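You operate a simulated robot arm through the tools that you are given. There is no shell and no other tool. Be economical: measure what you need, move in short steps, check, and stop when the job is done.

You are at the controls of a simulated robot arm. One attempt, no reset.

Task
On the basin side of the work table, make the white lint pad and the hot roller change places.
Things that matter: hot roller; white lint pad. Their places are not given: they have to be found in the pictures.

Only the result counts: the job must be done as asked and must still hold three seconds after the hand-in. Knocking over, shifting, dropping, spilling or breaking anything else fails it.

Robot
A 6-joint arm with a two-finger parallel gripper, fixed in place. Base frame: the origin is at the foot of the arm, x ahead of it, y to its left, z up; the work surface is at about z = 0. Readings come in mm, rad, newtons and seconds.
With the tool pointing down near the work surface it reaches from about 140 to 580 mm from the base axis. Its first joint turns from -1.152 to 1.152 rad. Payload 2.1 kg.
The TCP is the grasp point between the finger pads, 30 mm short of the fingertips. In the tool frame z runs along the fingers and y along their closing line. The gripper opens to 94 mm. The fingers are 28 mm wide and 10 mm thick; the gripper's body (50 by 96 mm) begins 55 mm behind the TCP.
Orientation is that of the tool frame in the base frame, as [roll, pitch, yaw] about the fixed x, y, z axes, in that order (R = Rz(yaw) Ry(pitch) Rx(roll)). With the fingers straight down and closing along the base's y, the tool's x points along the base's -x, its y along +y and its z along -z.

Tools
- The arm moves only by the tool move_arm. Its arguments are lists of equal length, an entry for each row: "xyz": the shift along the tool's x, y, z in mm, a list of three; "turn": the turn, a rotation vector about the tool's x, y, z in rad, a list of three. In form: {"xyz": [[x, y, z], ...], "turn": [[ax, ay, az], ...]}. A call has 1 to 20 rows; each row is the pose to reach, as a shift and turn from the pose commanded when the call began, along the tool's axes at that moment. "jaw" is the opening, from 0 (shut) to 1 (fully open), set as the call begins (left out, the last holds). Rows are played at 5 a second. More than 50 mm and 0.15 rad between two rows, or a gripper value outside its range, and nothing of the call is played. Where a pose cannot be reached the arm comes as near as it can. A force on the tool above 40 N (or 10 N above the force at the start of the call, whichever is more), or a blocked arm, ends the call early, and 0.2 s more pass. Each finger travels about 72 mm/s and halts on what it meets, pressing with about 45 N; the grip force reading is that of the motor and also rises with nothing between the fingers. The clock runs only during rows and for 0.2 s after the last one: add rows that repeat a pose to give the fingers time. The reply holds the time, the measured pose of the TCP, the force on the tool along the base axes, the opening and the grip force, in the units named above and with some noise.
- Cameras (640 x 400 px; columns grow to the right, rows downward): "scene" is fixed at [40.3, -357.8, 493.1]; the picture's right is [0.90, -0.43, 0.00], its down [-0.20, -0.43, -0.88] and it looks along [0.38, 0.80, -0.47] (base axes); focal length 310 px, centre (320, 200). "wrist" rides on the gripper at [-37, 0, -58] in the tool frame; the picture's right is [0.00, -1.00, 0.00], its down [0.97, 0.00, -0.24] and it looks along [0.24, 0.00, 0.97] (tool axes); focal length 218 px, centre (320, 200).
- capture(camera): a new picture of that camera. It takes no simulated time.
- locate(camera, pixels): for up to 12 pixels [column, row] of the newest picture of that camera ("zoom" is the newest enlarged one), the place [x, y, z] in the base frame of the surface seen there, good to about 2 mm. It takes no simulated time.
- close_up(camera, box): a new picture of the part [left, top, right, bottom] of that camera's present view, enlarged. It takes no simulated time.
- sign_off(): hands the job in; it is judged then, once.

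Work in short steps. Measure before you move; look again where a grasp or a placing could have gone wrong, and mend it. You have 80 turns and 34 pictures in all, those below and enlarged ones among them. Open the gripper and draw the arm clear of the work before you hand the job in, unless the task says otherwise; then end with one line.

The tools are called after "Emit:" as name(argument=value, ...) on one line, values as JSON. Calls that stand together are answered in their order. move_arm: Moves the arm, as the interface text tells. Its arguments: {"type":"object","properties":{"xyz":{"type":"array"},"turn":{"type":"array"},"jaw":{"type":"number"}},"required":["xyz","turn"]} The other tools are called the same way: capture (camera) takes a picture; locate (camera, pixels) gives the place of the surface under pixels of a picture; close_up (camera, box) takes an enlarged picture of a part of a camera's view; sign_off () hands the job in.

At the start:

```text
t: 0.0
position: [276.2, 228.7, 262.4]
ee_rot: [-3.141, 0.003, -3.141]
wrist_force: [-0.8, 0.3, -0.3]
grip_width: 94.0
finger_force: 0.1
```

scene: 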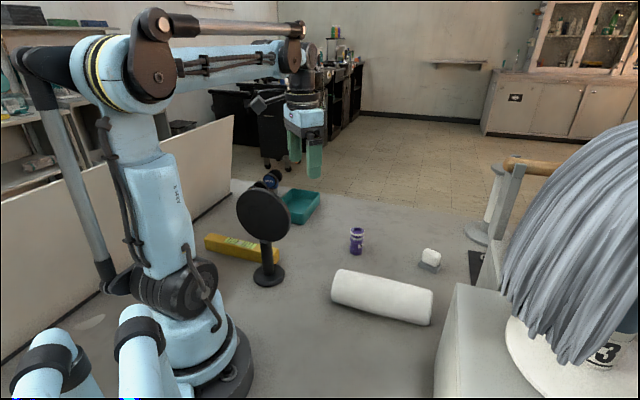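
wrist: 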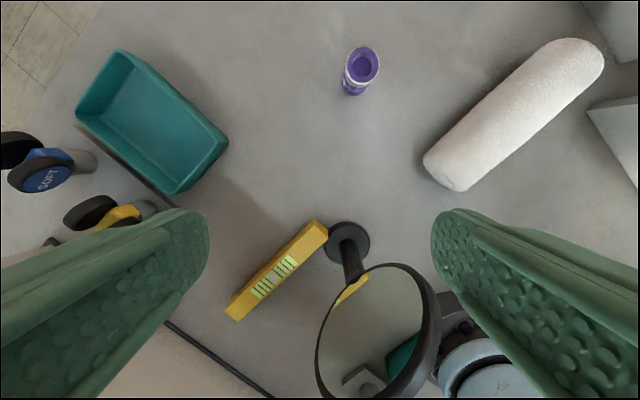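

The scene shows a purple roller near (357,241), a small white thing near (430,258), a towel roll, a teal tray, a mirror and a yellow box. I enlarge to identify them.

Emit:
close_up(camera="scene", box=[320, 200, 480, 300])

Emit:
close_up(camera="scene", box=[190, 150, 350, 290])

Emit:
close_up(camera="scene", box=[420, 140, 640, 400])

```text
4.00 times, centred on (400, 250) of scene
```

zoom: 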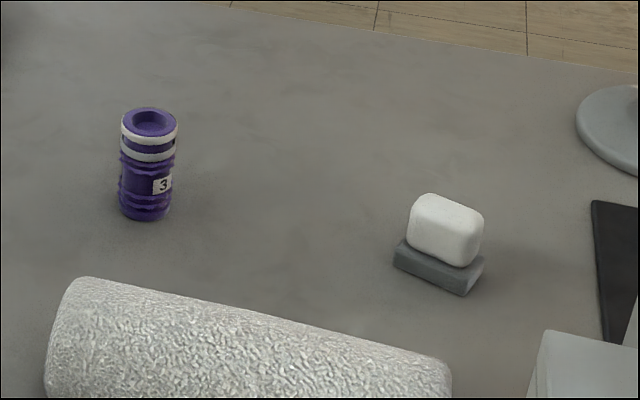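

```text
2.86 times, centred on (270, 220) of scene
```

zoom: 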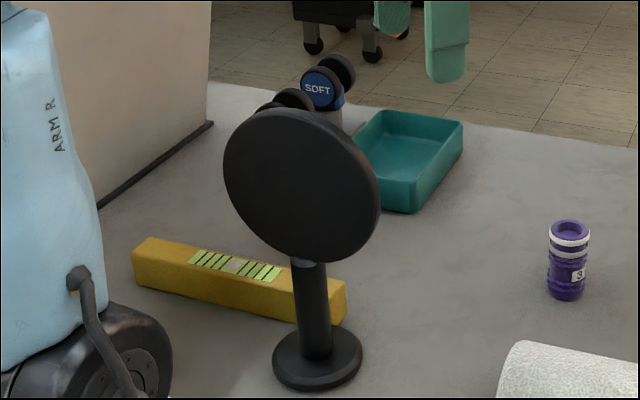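

```text
1.54 times, centred on (530, 270) of scene
```

zoom: 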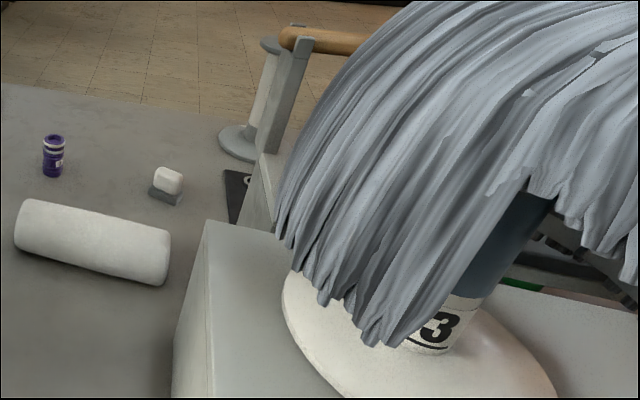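

The purple ribbed cylinder stands on the table and a white pad sits on a grey block. I measure these, and other things around them.

Emit:
locate(camera="scene", pixels=[[357, 231], [357, 252], [431, 252], [432, 263], [428, 268], [436, 272], [384, 290], [335, 285], [430, 310], [470, 295], [485, 262], [300, 206]])

Emit:
locate(camera="wrist", pixels=[[362, 62], [355, 90], [590, 60], [450, 170], [620, 30], [620, 140], [150, 110], [270, 280], [348, 240], [380, 320], [90, 215], [40, 175]])

```text
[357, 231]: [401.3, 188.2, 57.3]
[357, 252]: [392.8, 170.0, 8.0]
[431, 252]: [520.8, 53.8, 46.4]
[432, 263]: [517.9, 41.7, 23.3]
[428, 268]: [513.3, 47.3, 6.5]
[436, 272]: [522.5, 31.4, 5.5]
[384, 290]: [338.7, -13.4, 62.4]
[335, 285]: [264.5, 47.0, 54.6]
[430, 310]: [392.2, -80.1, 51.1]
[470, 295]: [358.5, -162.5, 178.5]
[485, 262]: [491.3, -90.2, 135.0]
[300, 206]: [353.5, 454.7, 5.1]
```

```text
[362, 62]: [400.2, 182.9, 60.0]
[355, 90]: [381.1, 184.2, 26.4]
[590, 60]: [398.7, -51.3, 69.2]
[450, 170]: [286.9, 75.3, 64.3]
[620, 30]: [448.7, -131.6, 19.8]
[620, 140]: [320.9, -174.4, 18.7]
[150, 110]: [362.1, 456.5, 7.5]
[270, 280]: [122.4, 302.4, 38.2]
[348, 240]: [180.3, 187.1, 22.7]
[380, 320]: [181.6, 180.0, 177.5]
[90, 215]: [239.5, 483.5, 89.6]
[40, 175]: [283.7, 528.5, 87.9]
```

The right side is partly hidden by the mop head; I check its location and move the arm toward (420,100,290) for a better wrist view.

Emit:
locate(camera="scene", pixels=[[520, 250], [570, 200], [620, 150], [560, 300], [490, 205], [530, 168], [478, 235], [610, 352], [470, 345], [450, 390], [505, 180], [475, 265]])

Emit:
move_arm(xyz=[[-30, -30, -20], [-60, -60, -30], [-90, -90, -30], [-120, -115, -30], [-140, -130, -30], [-140, -130, -30]], turn=[[0, 0, 0], [0, 0, 0], [0, 0, 0], [0, 0, 0], [0, 0, 0], [0, 0, 0]])

Emit:
capture(camera="wrist")

```text
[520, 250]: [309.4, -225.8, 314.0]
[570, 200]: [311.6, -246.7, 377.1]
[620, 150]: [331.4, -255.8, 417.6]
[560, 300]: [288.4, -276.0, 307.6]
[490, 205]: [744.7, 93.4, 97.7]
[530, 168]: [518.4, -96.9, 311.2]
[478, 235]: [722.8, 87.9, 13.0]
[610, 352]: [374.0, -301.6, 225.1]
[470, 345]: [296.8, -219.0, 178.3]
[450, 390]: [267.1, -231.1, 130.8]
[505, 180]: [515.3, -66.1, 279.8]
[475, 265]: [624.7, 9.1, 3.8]
```

```text
t: 1.4
position: [417.0, 97.7, 292.0]
ee_rot: [-3.141, 0.0, 3.141]
wrist_force: [0.5, -0.1, 0.1]
grip_width: 94.0
finger_force: 0.0
```

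```text
28 pictures are left
```

wrist: 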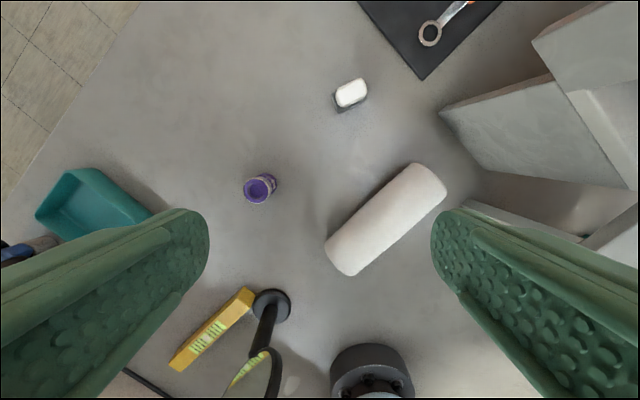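

Only one purple roller and one white pad are visible; pad at (352,93), roller at (259,188). I enlarge both in the wrist view.

Emit:
close_up(camera="wrist", box=[310, 65, 390, 115])

Emit:
locate(camera="zoom", pixels=[[320, 220], [220, 200], [260, 310], [440, 230], [400, 110], [250, 350], [450, 270], [210, 320], [300, 260], [370, 180], [500, 330], [400, 300]])

Emit:
close_up(camera="wrist", box=[220, 163, 300, 213])

Emit:
locate(camera="zoom", pixels=[[320, 220], [200, 220], [260, 310], [300, 130], [290, 200], [410, 130], [420, 200], [440, 160], [230, 160], [360, 280]])

```text
8.00 times, centred on (350, 90) of wrist
```

zoom: 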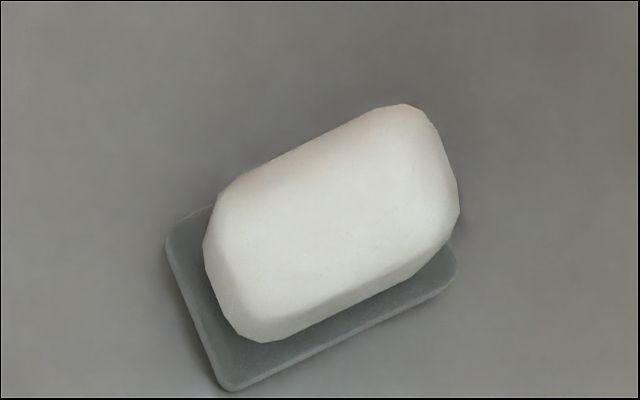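

```text
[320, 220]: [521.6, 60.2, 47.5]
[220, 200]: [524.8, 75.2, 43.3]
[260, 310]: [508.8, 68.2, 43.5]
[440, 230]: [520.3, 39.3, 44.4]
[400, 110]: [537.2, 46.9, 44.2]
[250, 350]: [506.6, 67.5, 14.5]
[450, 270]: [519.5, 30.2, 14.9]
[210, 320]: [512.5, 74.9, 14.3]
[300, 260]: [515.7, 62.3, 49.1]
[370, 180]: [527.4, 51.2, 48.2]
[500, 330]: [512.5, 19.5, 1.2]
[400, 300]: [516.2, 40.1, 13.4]
```

```text
8.00 times, centred on (260, 188) of wrist
```

zoom: 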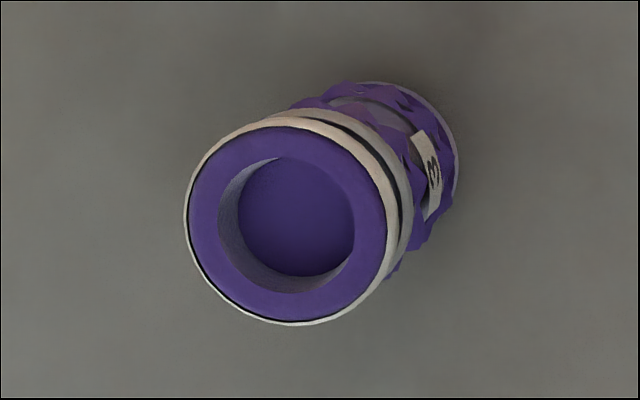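

```text
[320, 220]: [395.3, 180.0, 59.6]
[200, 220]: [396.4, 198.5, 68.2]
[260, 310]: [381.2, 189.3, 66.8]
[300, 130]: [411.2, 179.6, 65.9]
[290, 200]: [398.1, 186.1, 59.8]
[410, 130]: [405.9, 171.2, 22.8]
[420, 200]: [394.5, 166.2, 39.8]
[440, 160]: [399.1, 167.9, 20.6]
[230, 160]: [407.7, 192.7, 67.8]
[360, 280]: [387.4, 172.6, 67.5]
```

The pad (centre about (522,57), z 14–49, long axis about 23° off -y) sits on a grey block with its top at z≈14. The roller stands at (396,185), 68 tall and about 32 in diameter. I go above the pad, yawed to close along its long axis.

Emit:
move_arm(xyz=[[-20, -8, 30], [-40, -16, 60], [-60, -24, 90], [-80, -32, 120], [-100, -40, 150], [-105.8, -41.7, 172], [-105.8, -41.7, 172]], turn=[[0, 0, -0.07], [0, 0, -0.14], [0, 0, -0.21], [0, 0, -0.28], [0, 0, -0.35], [0, 0, -0.405], [0, 0, -0.405]], jaw=0.75)

Emit:
capture(camera="wrist")

```text
t: 3.0
position: [523.3, 56.4, 119.6]
ee_rot: [3.141, 0.002, -2.737]
wrist_force: [0.5, -0.2, -0.5]
grip_width: 70.5
finger_force: 0.0
```

```text
25 pictures are left
```

wrist: 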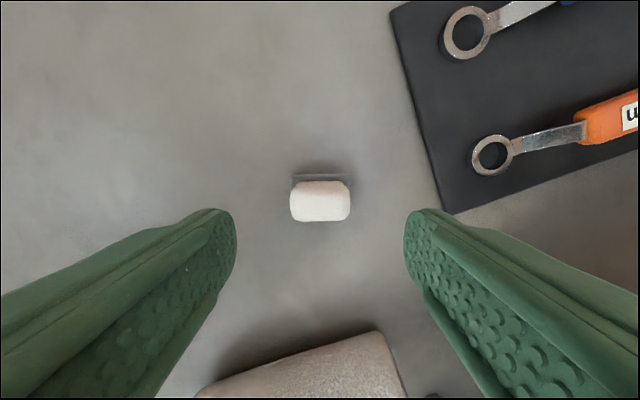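

The pad at (320,201) is squared up between the fingers. I enlarge to refine its extents.

Emit:
close_up(camera="wrist", box=[272, 165, 368, 225])

Emit:
locate(camera="zoom", pixels=[[125, 240], [510, 240], [320, 130], [320, 340], [320, 230], [150, 65], [490, 65], [320, 80], [320, 370]])

```text
6.67 times, centred on (320, 195) of wrist
```

zoom: 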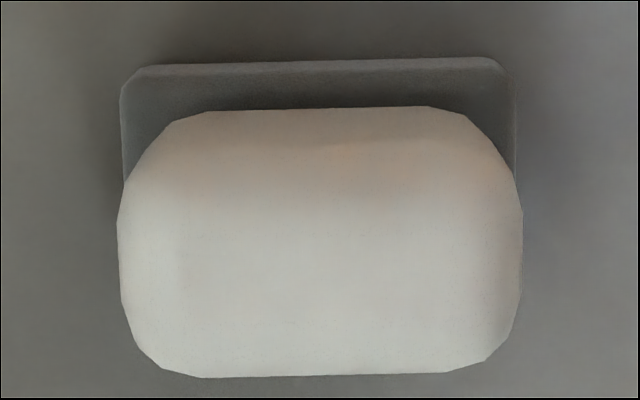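

```text
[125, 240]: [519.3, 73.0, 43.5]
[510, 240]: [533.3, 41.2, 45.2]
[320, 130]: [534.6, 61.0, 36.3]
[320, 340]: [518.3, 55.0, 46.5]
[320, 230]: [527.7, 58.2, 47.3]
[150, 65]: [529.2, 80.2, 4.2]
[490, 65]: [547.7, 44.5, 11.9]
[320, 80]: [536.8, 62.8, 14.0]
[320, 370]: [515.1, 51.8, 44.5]
```

Refined pad centre is about (525,57), with the block under it centred the same and its top at 14. I descend to TCP z≈49 (tips at 19) and close.

Emit:
move_arm(xyz=[[-1, 0, 35], [-2, 0, 60], [-2, 0, 71], [-2, 0, 71]], turn=[[0, 0, 0], [0, 0, 0], [0, 0, 0], [0, 0, 0]])

Emit:
move_arm(xyz=[[0, 0, 0], [0, 0, 0], [0, 0, 0], [0, 0, 0]], turn=[[0, 0, 0], [0, 0, 0], [0, 0, 0], [0, 0, 0]], jaw=0.2)

```text
t: 4.0
position: [525.4, 57.7, 49.2]
ee_rot: [-3.141, 0.002, -2.737]
wrist_force: [1.0, 0.7, 0.5]
grip_width: 70.4
finger_force: 0.0
```

```text
t: 5.0
position: [524.2, 58.4, 49.3]
ee_rot: [-3.142, 0.001, -2.737]
wrist_force: [0.4, 0.8, 0.8]
grip_width: 42.4
finger_force: 45.2
```

Held at 42.4 mm with grip force. I lift 40 mm and look at what came up.

Emit:
move_arm(xyz=[[0, 0, -8], [0, 0, -20], [0, 0, -40], [0, 0, -40]], turn=[[0, 0, 0], [0, 0, 0], [0, 0, 0], [0, 0, 0]])

Emit:
close_up(camera="scene", box=[350, 190, 510, 290])

```text
t: 6.0
position: [524.8, 58.7, 90.5]
ee_rot: [-3.141, 0.002, -2.737]
wrist_force: [-1.1, -0.6, -0.2]
grip_width: 42.2
finger_force: 44.8
```

```text
4.00 times, centred on (430, 240) of scene
```

zoom: 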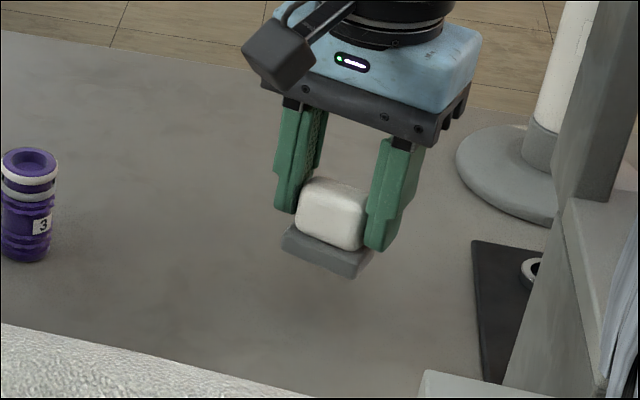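

The grey block is part of the pad (it rose too), so it's a plain table-to-table swap. I carry the pad to a temporary free spot at (480,190) and set it down.

Emit:
move_arm(xyz=[[-3, 35, -10], [-6, 70, -10], [-9, 105, -10], [-11.8, 138.8, -10], [-11.8, 138.8, 10], [-11.8, 138.8, 30], [-11.8, 138.8, 39], [-11.8, 138.8, 39]], turn=[[0, 0, 0], [0, 0, 0], [0, 0, 0], [0, 0, 0], [0, 0, 0], [0, 0, 0], [0, 0, 0], [0, 0, 0]])

Emit:
close_up(camera="scene", box=[320, 170, 480, 270])

```text
t: 8.0
position: [481.5, 190.0, 51.7]
ee_rot: [-3.141, 0.002, -2.737]
wrist_force: [-0.1, 0.2, 10.2]
grip_width: 38.4
finger_force: 45.2
stopped in row 8: the force on the tool passed its limit (the readings are from after the stop); the commanded pose is now the measured one
```

```text
4.00 times, centred on (400, 220) of scene
```

zoom: 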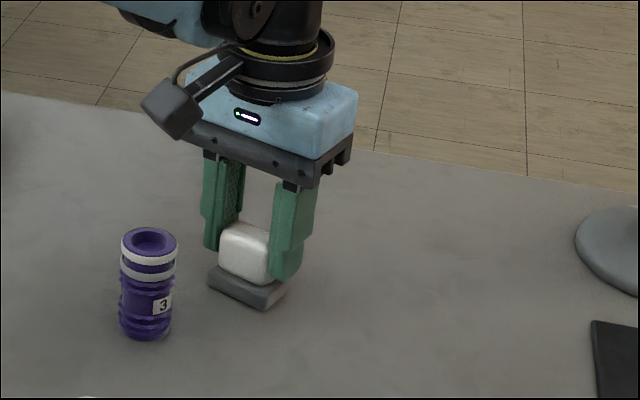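

Contact with 10 N at z 51.7; the pad slid slightly in the grip (38.4) but seems to be on the table. I open and rise.

Emit:
move_arm(xyz=[[0, 0, 0], [0, 0, 0], [0, 0, 0]], turn=[[0, 0, 0], [0, 0, 0], [0, 0, 0]], jaw=0.7)

Emit:
move_arm(xyz=[[0, 0, -30], [0, 0, -70], [0, 0, -88], [0, 0, -88]], turn=[[0, 0, 0], [0, 0, 0], [0, 0, 0], [0, 0, 0]])

Emit:
capture(camera="wrist")

```text
t: 8.8
position: [480.8, 190.7, 50.9]
ee_rot: [-3.141, 0.002, -2.737]
wrist_force: [0.4, 0.2, 0.9]
grip_width: 65.5
finger_force: 0.0
```

```text
t: 9.8
position: [480.5, 188.3, 139.8]
ee_rot: [3.141, 0.003, -2.737]
wrist_force: [-0.2, -1.0, -0.3]
grip_width: 66.1
finger_force: 0.0
```

```text
21 pictures are left
```

wrist: 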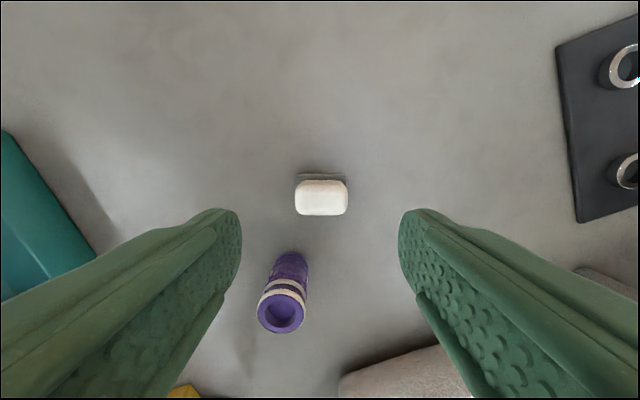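

The pad stands well at its temporary spot. I move over the roller at (396,185) and look.

Emit:
move_arm(xyz=[[40, 14.5, 0], [79.8, 29.1, 0], [79.8, 29.1, 0]], turn=[[0, 0, 0], [0, 0, 0], [0, 0, 0]])

Emit:
close_up(camera="wrist", box=[240, 140, 400, 240])

Emit:
locate(camera="zoom", pixels=[[320, 200], [320, 150], [320, 300], [230, 220], [410, 220], [320, 60], [320, 260]])

```text
t: 10.6
position: [395.4, 185.1, 138.7]
ee_rot: [-3.142, 0.002, -2.735]
wrist_force: [0.6, 0.3, 0.3]
grip_width: 65.8
finger_force: 0.1
```

```text
4.00 times, centred on (320, 190) of wrist
```

zoom: 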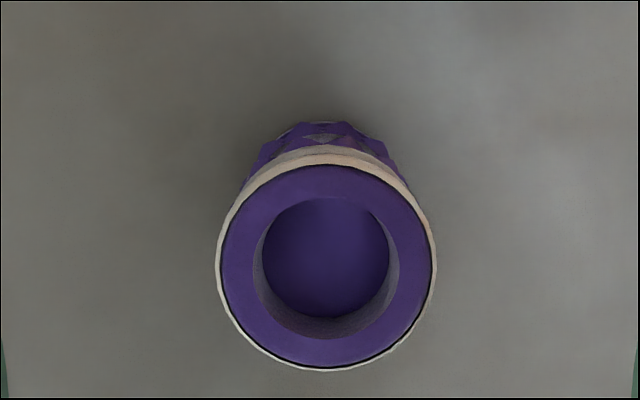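

```text
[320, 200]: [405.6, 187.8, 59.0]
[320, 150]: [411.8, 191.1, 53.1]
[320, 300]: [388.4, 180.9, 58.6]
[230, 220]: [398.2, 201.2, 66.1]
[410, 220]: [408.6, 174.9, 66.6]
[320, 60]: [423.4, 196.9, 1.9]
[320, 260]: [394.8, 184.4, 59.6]
```

Roller centre refined to about (397.5,184.6). I shift slightly, descend to z≈42 and close.

Emit:
move_arm(xyz=[[-1.9, -1.5, 0], [-1.9, -1.5, 35], [-1.9, -1.5, 70], [-1.9, -1.5, 97], [-1.9, -1.5, 97]], turn=[[0, 0, 0], [0, 0, 0], [0, 0, 0], [0, 0, 0], [0, 0, 0]])

Emit:
move_arm(xyz=[[0, 0, 0], [0, 0, 0], [0, 0, 0], [0, 0, 0]], turn=[[0, 0, 0], [0, 0, 0], [0, 0, 0], [0, 0, 0]], jaw=0.2)

Emit:
move_arm(xyz=[[0, 0, -15], [0, 0, -40], [0, 0, -40]], turn=[[0, 0, 0], [0, 0, 0], [0, 0, 0]])

Emit:
close_up(camera="scene", box=[300, 160, 460, 260])

```text
t: 11.8
position: [399.2, 184.8, 41.6]
ee_rot: [-3.141, 0.002, -2.737]
wrist_force: [-1.0, 0.2, -0.3]
grip_width: 65.7
finger_force: 0.1
```

```text
t: 12.8
position: [398.6, 184.0, 42.0]
ee_rot: [-3.141, 0.002, -2.736]
wrist_force: [-0.3, -0.2, -0.1]
grip_width: 33.7
finger_force: 44.8
```

```text
t: 13.6
position: [398.3, 186.1, 81.7]
ee_rot: [3.14, 0.003, -2.735]
wrist_force: [0.1, -0.2, 0.1]
grip_width: 33.4
finger_force: 45.2
```

```text
4.00 times, centred on (380, 210) of scene
```

zoom: 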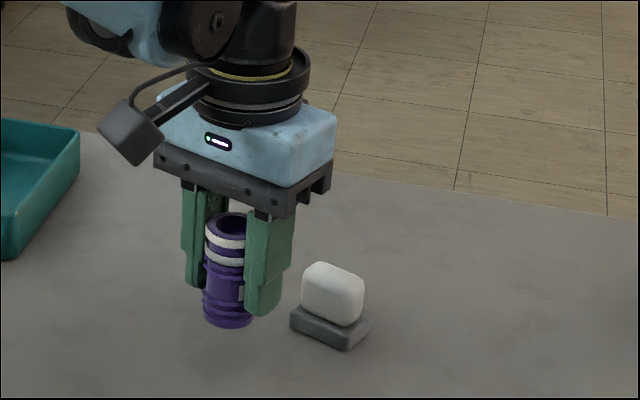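

Roller lifted upright (33.5 mm). I carry it to the pad's old place (525,57) at raised height.

Emit:
move_arm(xyz=[[0, 0, -30], [-14, -35, -30], [-28, -70, -30], [-42, -105, -30], [-56, -140, -30], [-66.3, -167.4, -30], [-66.3, -167.4, -30]], turn=[[0, 0, 0], [0, 0, 0], [0, 0, 0], [0, 0, 0], [0, 0, 0], [0, 0, 0], [0, 0, 0]])

Emit:
move_arm(xyz=[[0, 0, 30], [0, 0, 55], [0, 0, 63], [0, 0, 66], [0, 0, 68.5], [0, 0, 68.5]], turn=[[0, 0, 0], [0, 0, 0], [0, 0, 0], [0, 0, 0], [0, 0, 0], [0, 0, 0]])

Emit:
close_up(camera="scene", box=[350, 190, 510, 290])

```text
t: 15.2
position: [526.0, 55.7, 112.7]
ee_rot: [3.141, 0.002, -2.738]
wrist_force: [0.8, -0.2, -1.2]
grip_width: 33.6
finger_force: 44.8
```

```text
t: 16.6
position: [524.9, 55.4, 45.4]
ee_rot: [3.14, 0.003, -2.736]
wrist_force: [0.1, 0.5, -0.9]
grip_width: 33.0
finger_force: 45.3
```

```text
4.00 times, centred on (430, 240) of scene
```

zoom: 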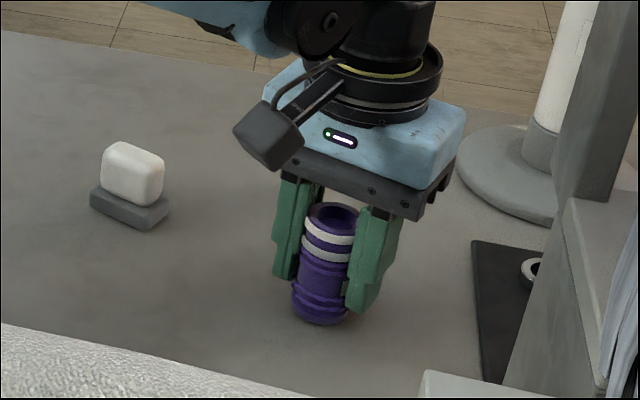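

No contact yet at z≈45; I lower in 1 mm steps until contact.

Emit:
move_arm(xyz=[[0, 0, 1], [0, 0, 2], [0, 0, 3], [0, 0, 3]], turn=[[0, 0, 0], [0, 0, 0], [0, 0, 0], [0, 0, 0]])

```text
t: 17.6
position: [526.1, 56.8, 42.2]
ee_rot: [-3.14, 0.001, -2.737]
wrist_force: [-0.5, -1.8, 16.6]
grip_width: 33.3
finger_force: 45.1
```

The roller rests on the table (16.6 N up, z 42). I ease off slightly, release and rise.

Emit:
move_arm(xyz=[[0, 0, -0.5], [0, 0, -0.5], [0, 0, -0.5], [0, 0, -0.5]], turn=[[0, 0, 0], [0, 0, 0], [0, 0, 0], [0, 0, 0]], jaw=0.7)

Emit:
move_arm(xyz=[[0, 0, -25], [0, 0, -60], [0, 0, -97], [0, 0, -97]], turn=[[0, 0, 0], [0, 0, 0], [0, 0, 0], [0, 0, 0]])

Emit:
capture(camera="wrist")

Emit:
locate(camera="wrist", pixels=[[320, 200], [320, 205], [320, 195], [300, 200], [340, 200]])

```text
t: 18.6
position: [525.7, 56.9, 41.0]
ee_rot: [3.142, 0.002, -2.735]
wrist_force: [0.0, -0.3, -0.8]
grip_width: 65.8
finger_force: 0.0
```

```text
t: 19.6
position: [525.8, 57.2, 138.5]
ee_rot: [-3.141, 0.002, -2.737]
wrist_force: [-0.2, -0.1, 0.7]
grip_width: 65.8
finger_force: 0.1
```

```text
17 pictures are left
```

wrist: 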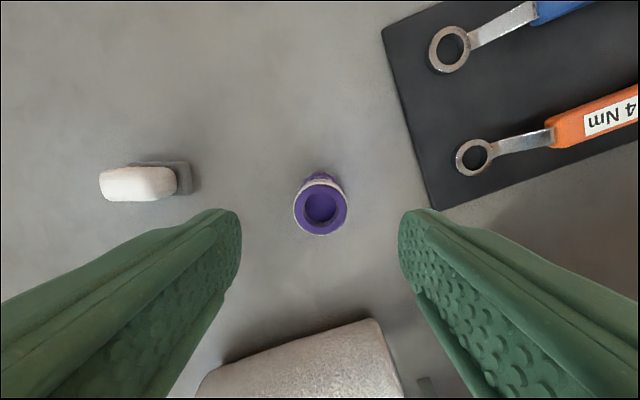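

```text
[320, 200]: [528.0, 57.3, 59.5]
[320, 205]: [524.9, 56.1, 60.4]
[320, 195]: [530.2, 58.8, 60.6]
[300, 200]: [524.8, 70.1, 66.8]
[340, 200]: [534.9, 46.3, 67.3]
```

The roller stands upright at about (526,57). I go back over the pad.

Emit:
move_arm(xyz=[[-3, 35, 0], [-6, 70, 0], [-9, 105, 0], [-11.7, 139.8, 0], [-11.7, 139.8, 0]], turn=[[0, 0, 0], [0, 0, 0], [0, 0, 0], [0, 0, 0], [0, 0, 0]])

Emit:
close_up(camera="wrist", box=[272, 165, 368, 225])

Emit:
locate(camera="zoom", pixels=[[160, 200], [490, 200], [320, 110], [320, 320], [320, 80], [320, 220]])

```text
t: 20.8
position: [481.5, 190.1, 139.7]
ee_rot: [-3.141, 0.002, -2.738]
wrist_force: [-0.1, -0.6, 1.0]
grip_width: 65.7
finger_force: 0.0
```

```text
6.67 times, centred on (320, 195) of wrist
```

zoom: 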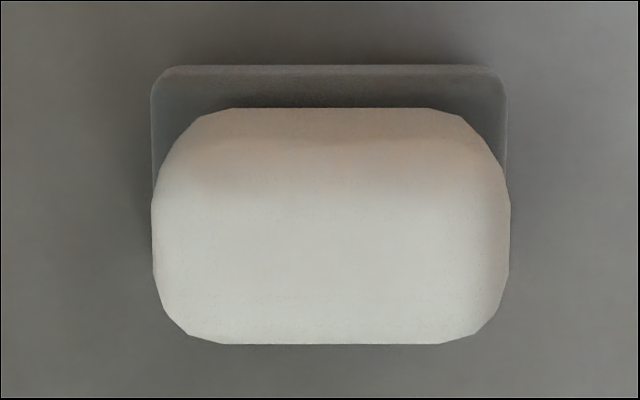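

```text
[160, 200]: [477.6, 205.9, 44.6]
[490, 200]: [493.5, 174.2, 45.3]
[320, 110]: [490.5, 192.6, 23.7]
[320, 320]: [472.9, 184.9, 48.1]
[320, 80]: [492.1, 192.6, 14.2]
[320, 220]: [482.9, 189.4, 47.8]
```

The pad is centred at about (481.5,188.5). I descend to z≈38, so the pads also take the rigid grey part, and close.

Emit:
move_arm(xyz=[[0, -1.2, 0], [0, -1.2, 35], [0, -1.2, 70], [0, -1.2, 101], [0, -1.2, 101]], turn=[[0, 0, 0], [0, 0, 0], [0, 0, 0], [0, 0, 0], [0, 0, 0]])

Emit:
move_arm(xyz=[[0, 0, 0], [0, 0, 0], [0, 0, 0], [0, 0, 0]], turn=[[0, 0, 0], [0, 0, 0], [0, 0, 0], [0, 0, 0]], jaw=0.2)

Emit:
move_arm(xyz=[[0, 0, -15], [0, 0, -30], [0, 0, -30]], turn=[[0, 0, 0], [0, 0, 0], [0, 0, 0]])

```text
t: 22.0
position: [480.2, 187.7, 37.6]
ee_rot: [3.141, 0.003, -2.737]
wrist_force: [0.5, -0.8, -0.5]
grip_width: 65.7
finger_force: 0.1
```

```text
t: 23.0
position: [480.7, 187.8, 39.9]
ee_rot: [-3.141, 0.001, -2.737]
wrist_force: [-0.6, -0.3, 0.9]
grip_width: 44.5
finger_force: 45.0
```

```text
t: 23.8
position: [481.4, 188.5, 68.0]
ee_rot: [-3.141, 0.001, -2.738]
wrist_force: [-0.7, 0.8, -0.4]
grip_width: 44.4
finger_force: 44.8
```

Held at 44.4 mm. I carry it to the roller's old place (397.5,184.6) and lower gently.

Emit:
move_arm(xyz=[[26, 10, 0], [52, 20, 0], [78.2, 29.5, 0], [78.2, 29.5, 0], [78.2, 29.5, 15], [78.2, 29.5, 25], [78.2, 29.5, 27], [78.2, 29.5, 28], [78.2, 29.5, 29], [78.2, 29.5, 29]], turn=[[0, 0, 0], [0, 0, 0], [0, 0, 0], [0, 0, 0], [0, 0, 0], [0, 0, 0], [0, 0, 0], [0, 0, 0], [0, 0, 0], [0, 0, 0]])

Emit:
close_up(camera="scene", box=[300, 180, 460, 280])

```text
t: 26.0
position: [398.9, 186.2, 37.9]
ee_rot: [3.141, 0.001, -2.736]
wrist_force: [0.2, 0.0, 0.4]
grip_width: 44.6
finger_force: 45.4
```

```text
4.00 times, centred on (380, 230) of scene
```

zoom: 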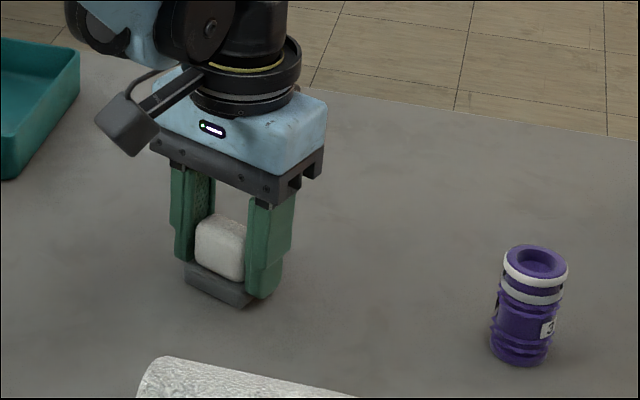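

No contact force yet; I lower by 1 mm steps.

Emit:
move_arm(xyz=[[0, 0, 0.7], [0, 0, 1.4], [0, 0, 1.4]], turn=[[0, 0, 0], [0, 0, 0], [0, 0, 0]])

```text
t: 26.8
position: [398.5, 185.4, 37.9]
ee_rot: [-3.141, 0.002, -2.737]
wrist_force: [-0.1, 0.3, 35.8]
grip_width: 44.4
finger_force: 44.8
```

Firm contact (35.8 N): the pad is on the table. I ease off 1 mm, open and rise.

Emit:
move_arm(xyz=[[0, 0, -1], [0, 0, -1], [0, 0, -1], [0, 0, -1]], turn=[[0, 0, 0], [0, 0, 0], [0, 0, 0], [0, 0, 0]], jaw=0.75)

Emit:
move_arm(xyz=[[0, 0, -35], [0, 0, -70], [0, 0, -110], [0, 0, -150], [0, 0, -190], [0, 0, -190]], turn=[[0, 0, 0], [0, 0, 0], [0, 0, 0], [0, 0, 0], [0, 0, 0], [0, 0, 0]])

Emit:
capture(camera="scene")

Emit:
close_up(camera="wrist", box=[240, 130, 400, 230])

Emit:
locate(camera="zoom", pixels=[[320, 220], [320, 180], [320, 260], [280, 220], [360, 220]])

```text
t: 27.8
position: [398.3, 184.9, 38.2]
ee_rot: [3.142, 0.0, -2.737]
wrist_force: [-0.4, 0.3, -0.4]
grip_width: 70.5
finger_force: 0.1
```

```text
t: 29.2
position: [397.0, 185.2, 229.4]
ee_rot: [3.141, 0.003, -2.736]
wrist_force: [-0.5, -1.1, -0.2]
grip_width: 70.6
finger_force: 0.1
```

```text
14 pictures are left
```

scene: 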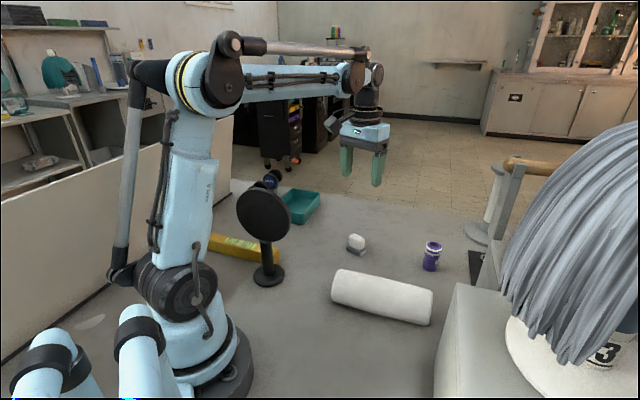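

```text
4.00 times, centred on (320, 180) of wrist
```

zoom: 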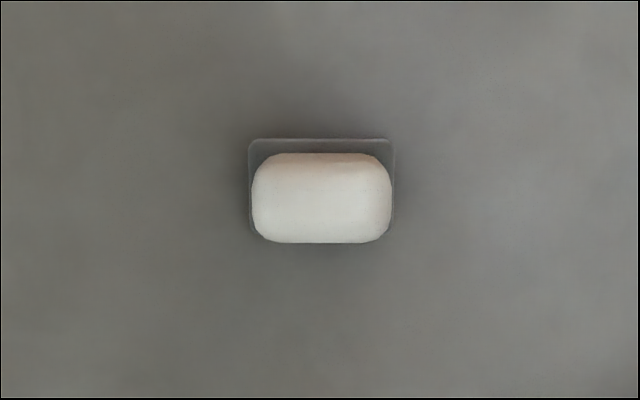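

```text
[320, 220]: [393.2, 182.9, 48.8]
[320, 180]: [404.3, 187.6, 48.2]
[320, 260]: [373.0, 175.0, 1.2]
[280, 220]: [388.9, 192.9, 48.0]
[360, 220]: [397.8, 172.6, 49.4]
```

The pad now stands at about (398,185), where the roller was, and the roller stands upright at about (526,57), where the pad was. Nothing else has moved and the arm is clear, so I hand in.

Emit:
sign_off()

```text
The job is handed in.
```

The white lint pad and the hot roller have changed places: both stand upright within about 2 mm of each other's old spots, and the last pictures show nothing else moved.
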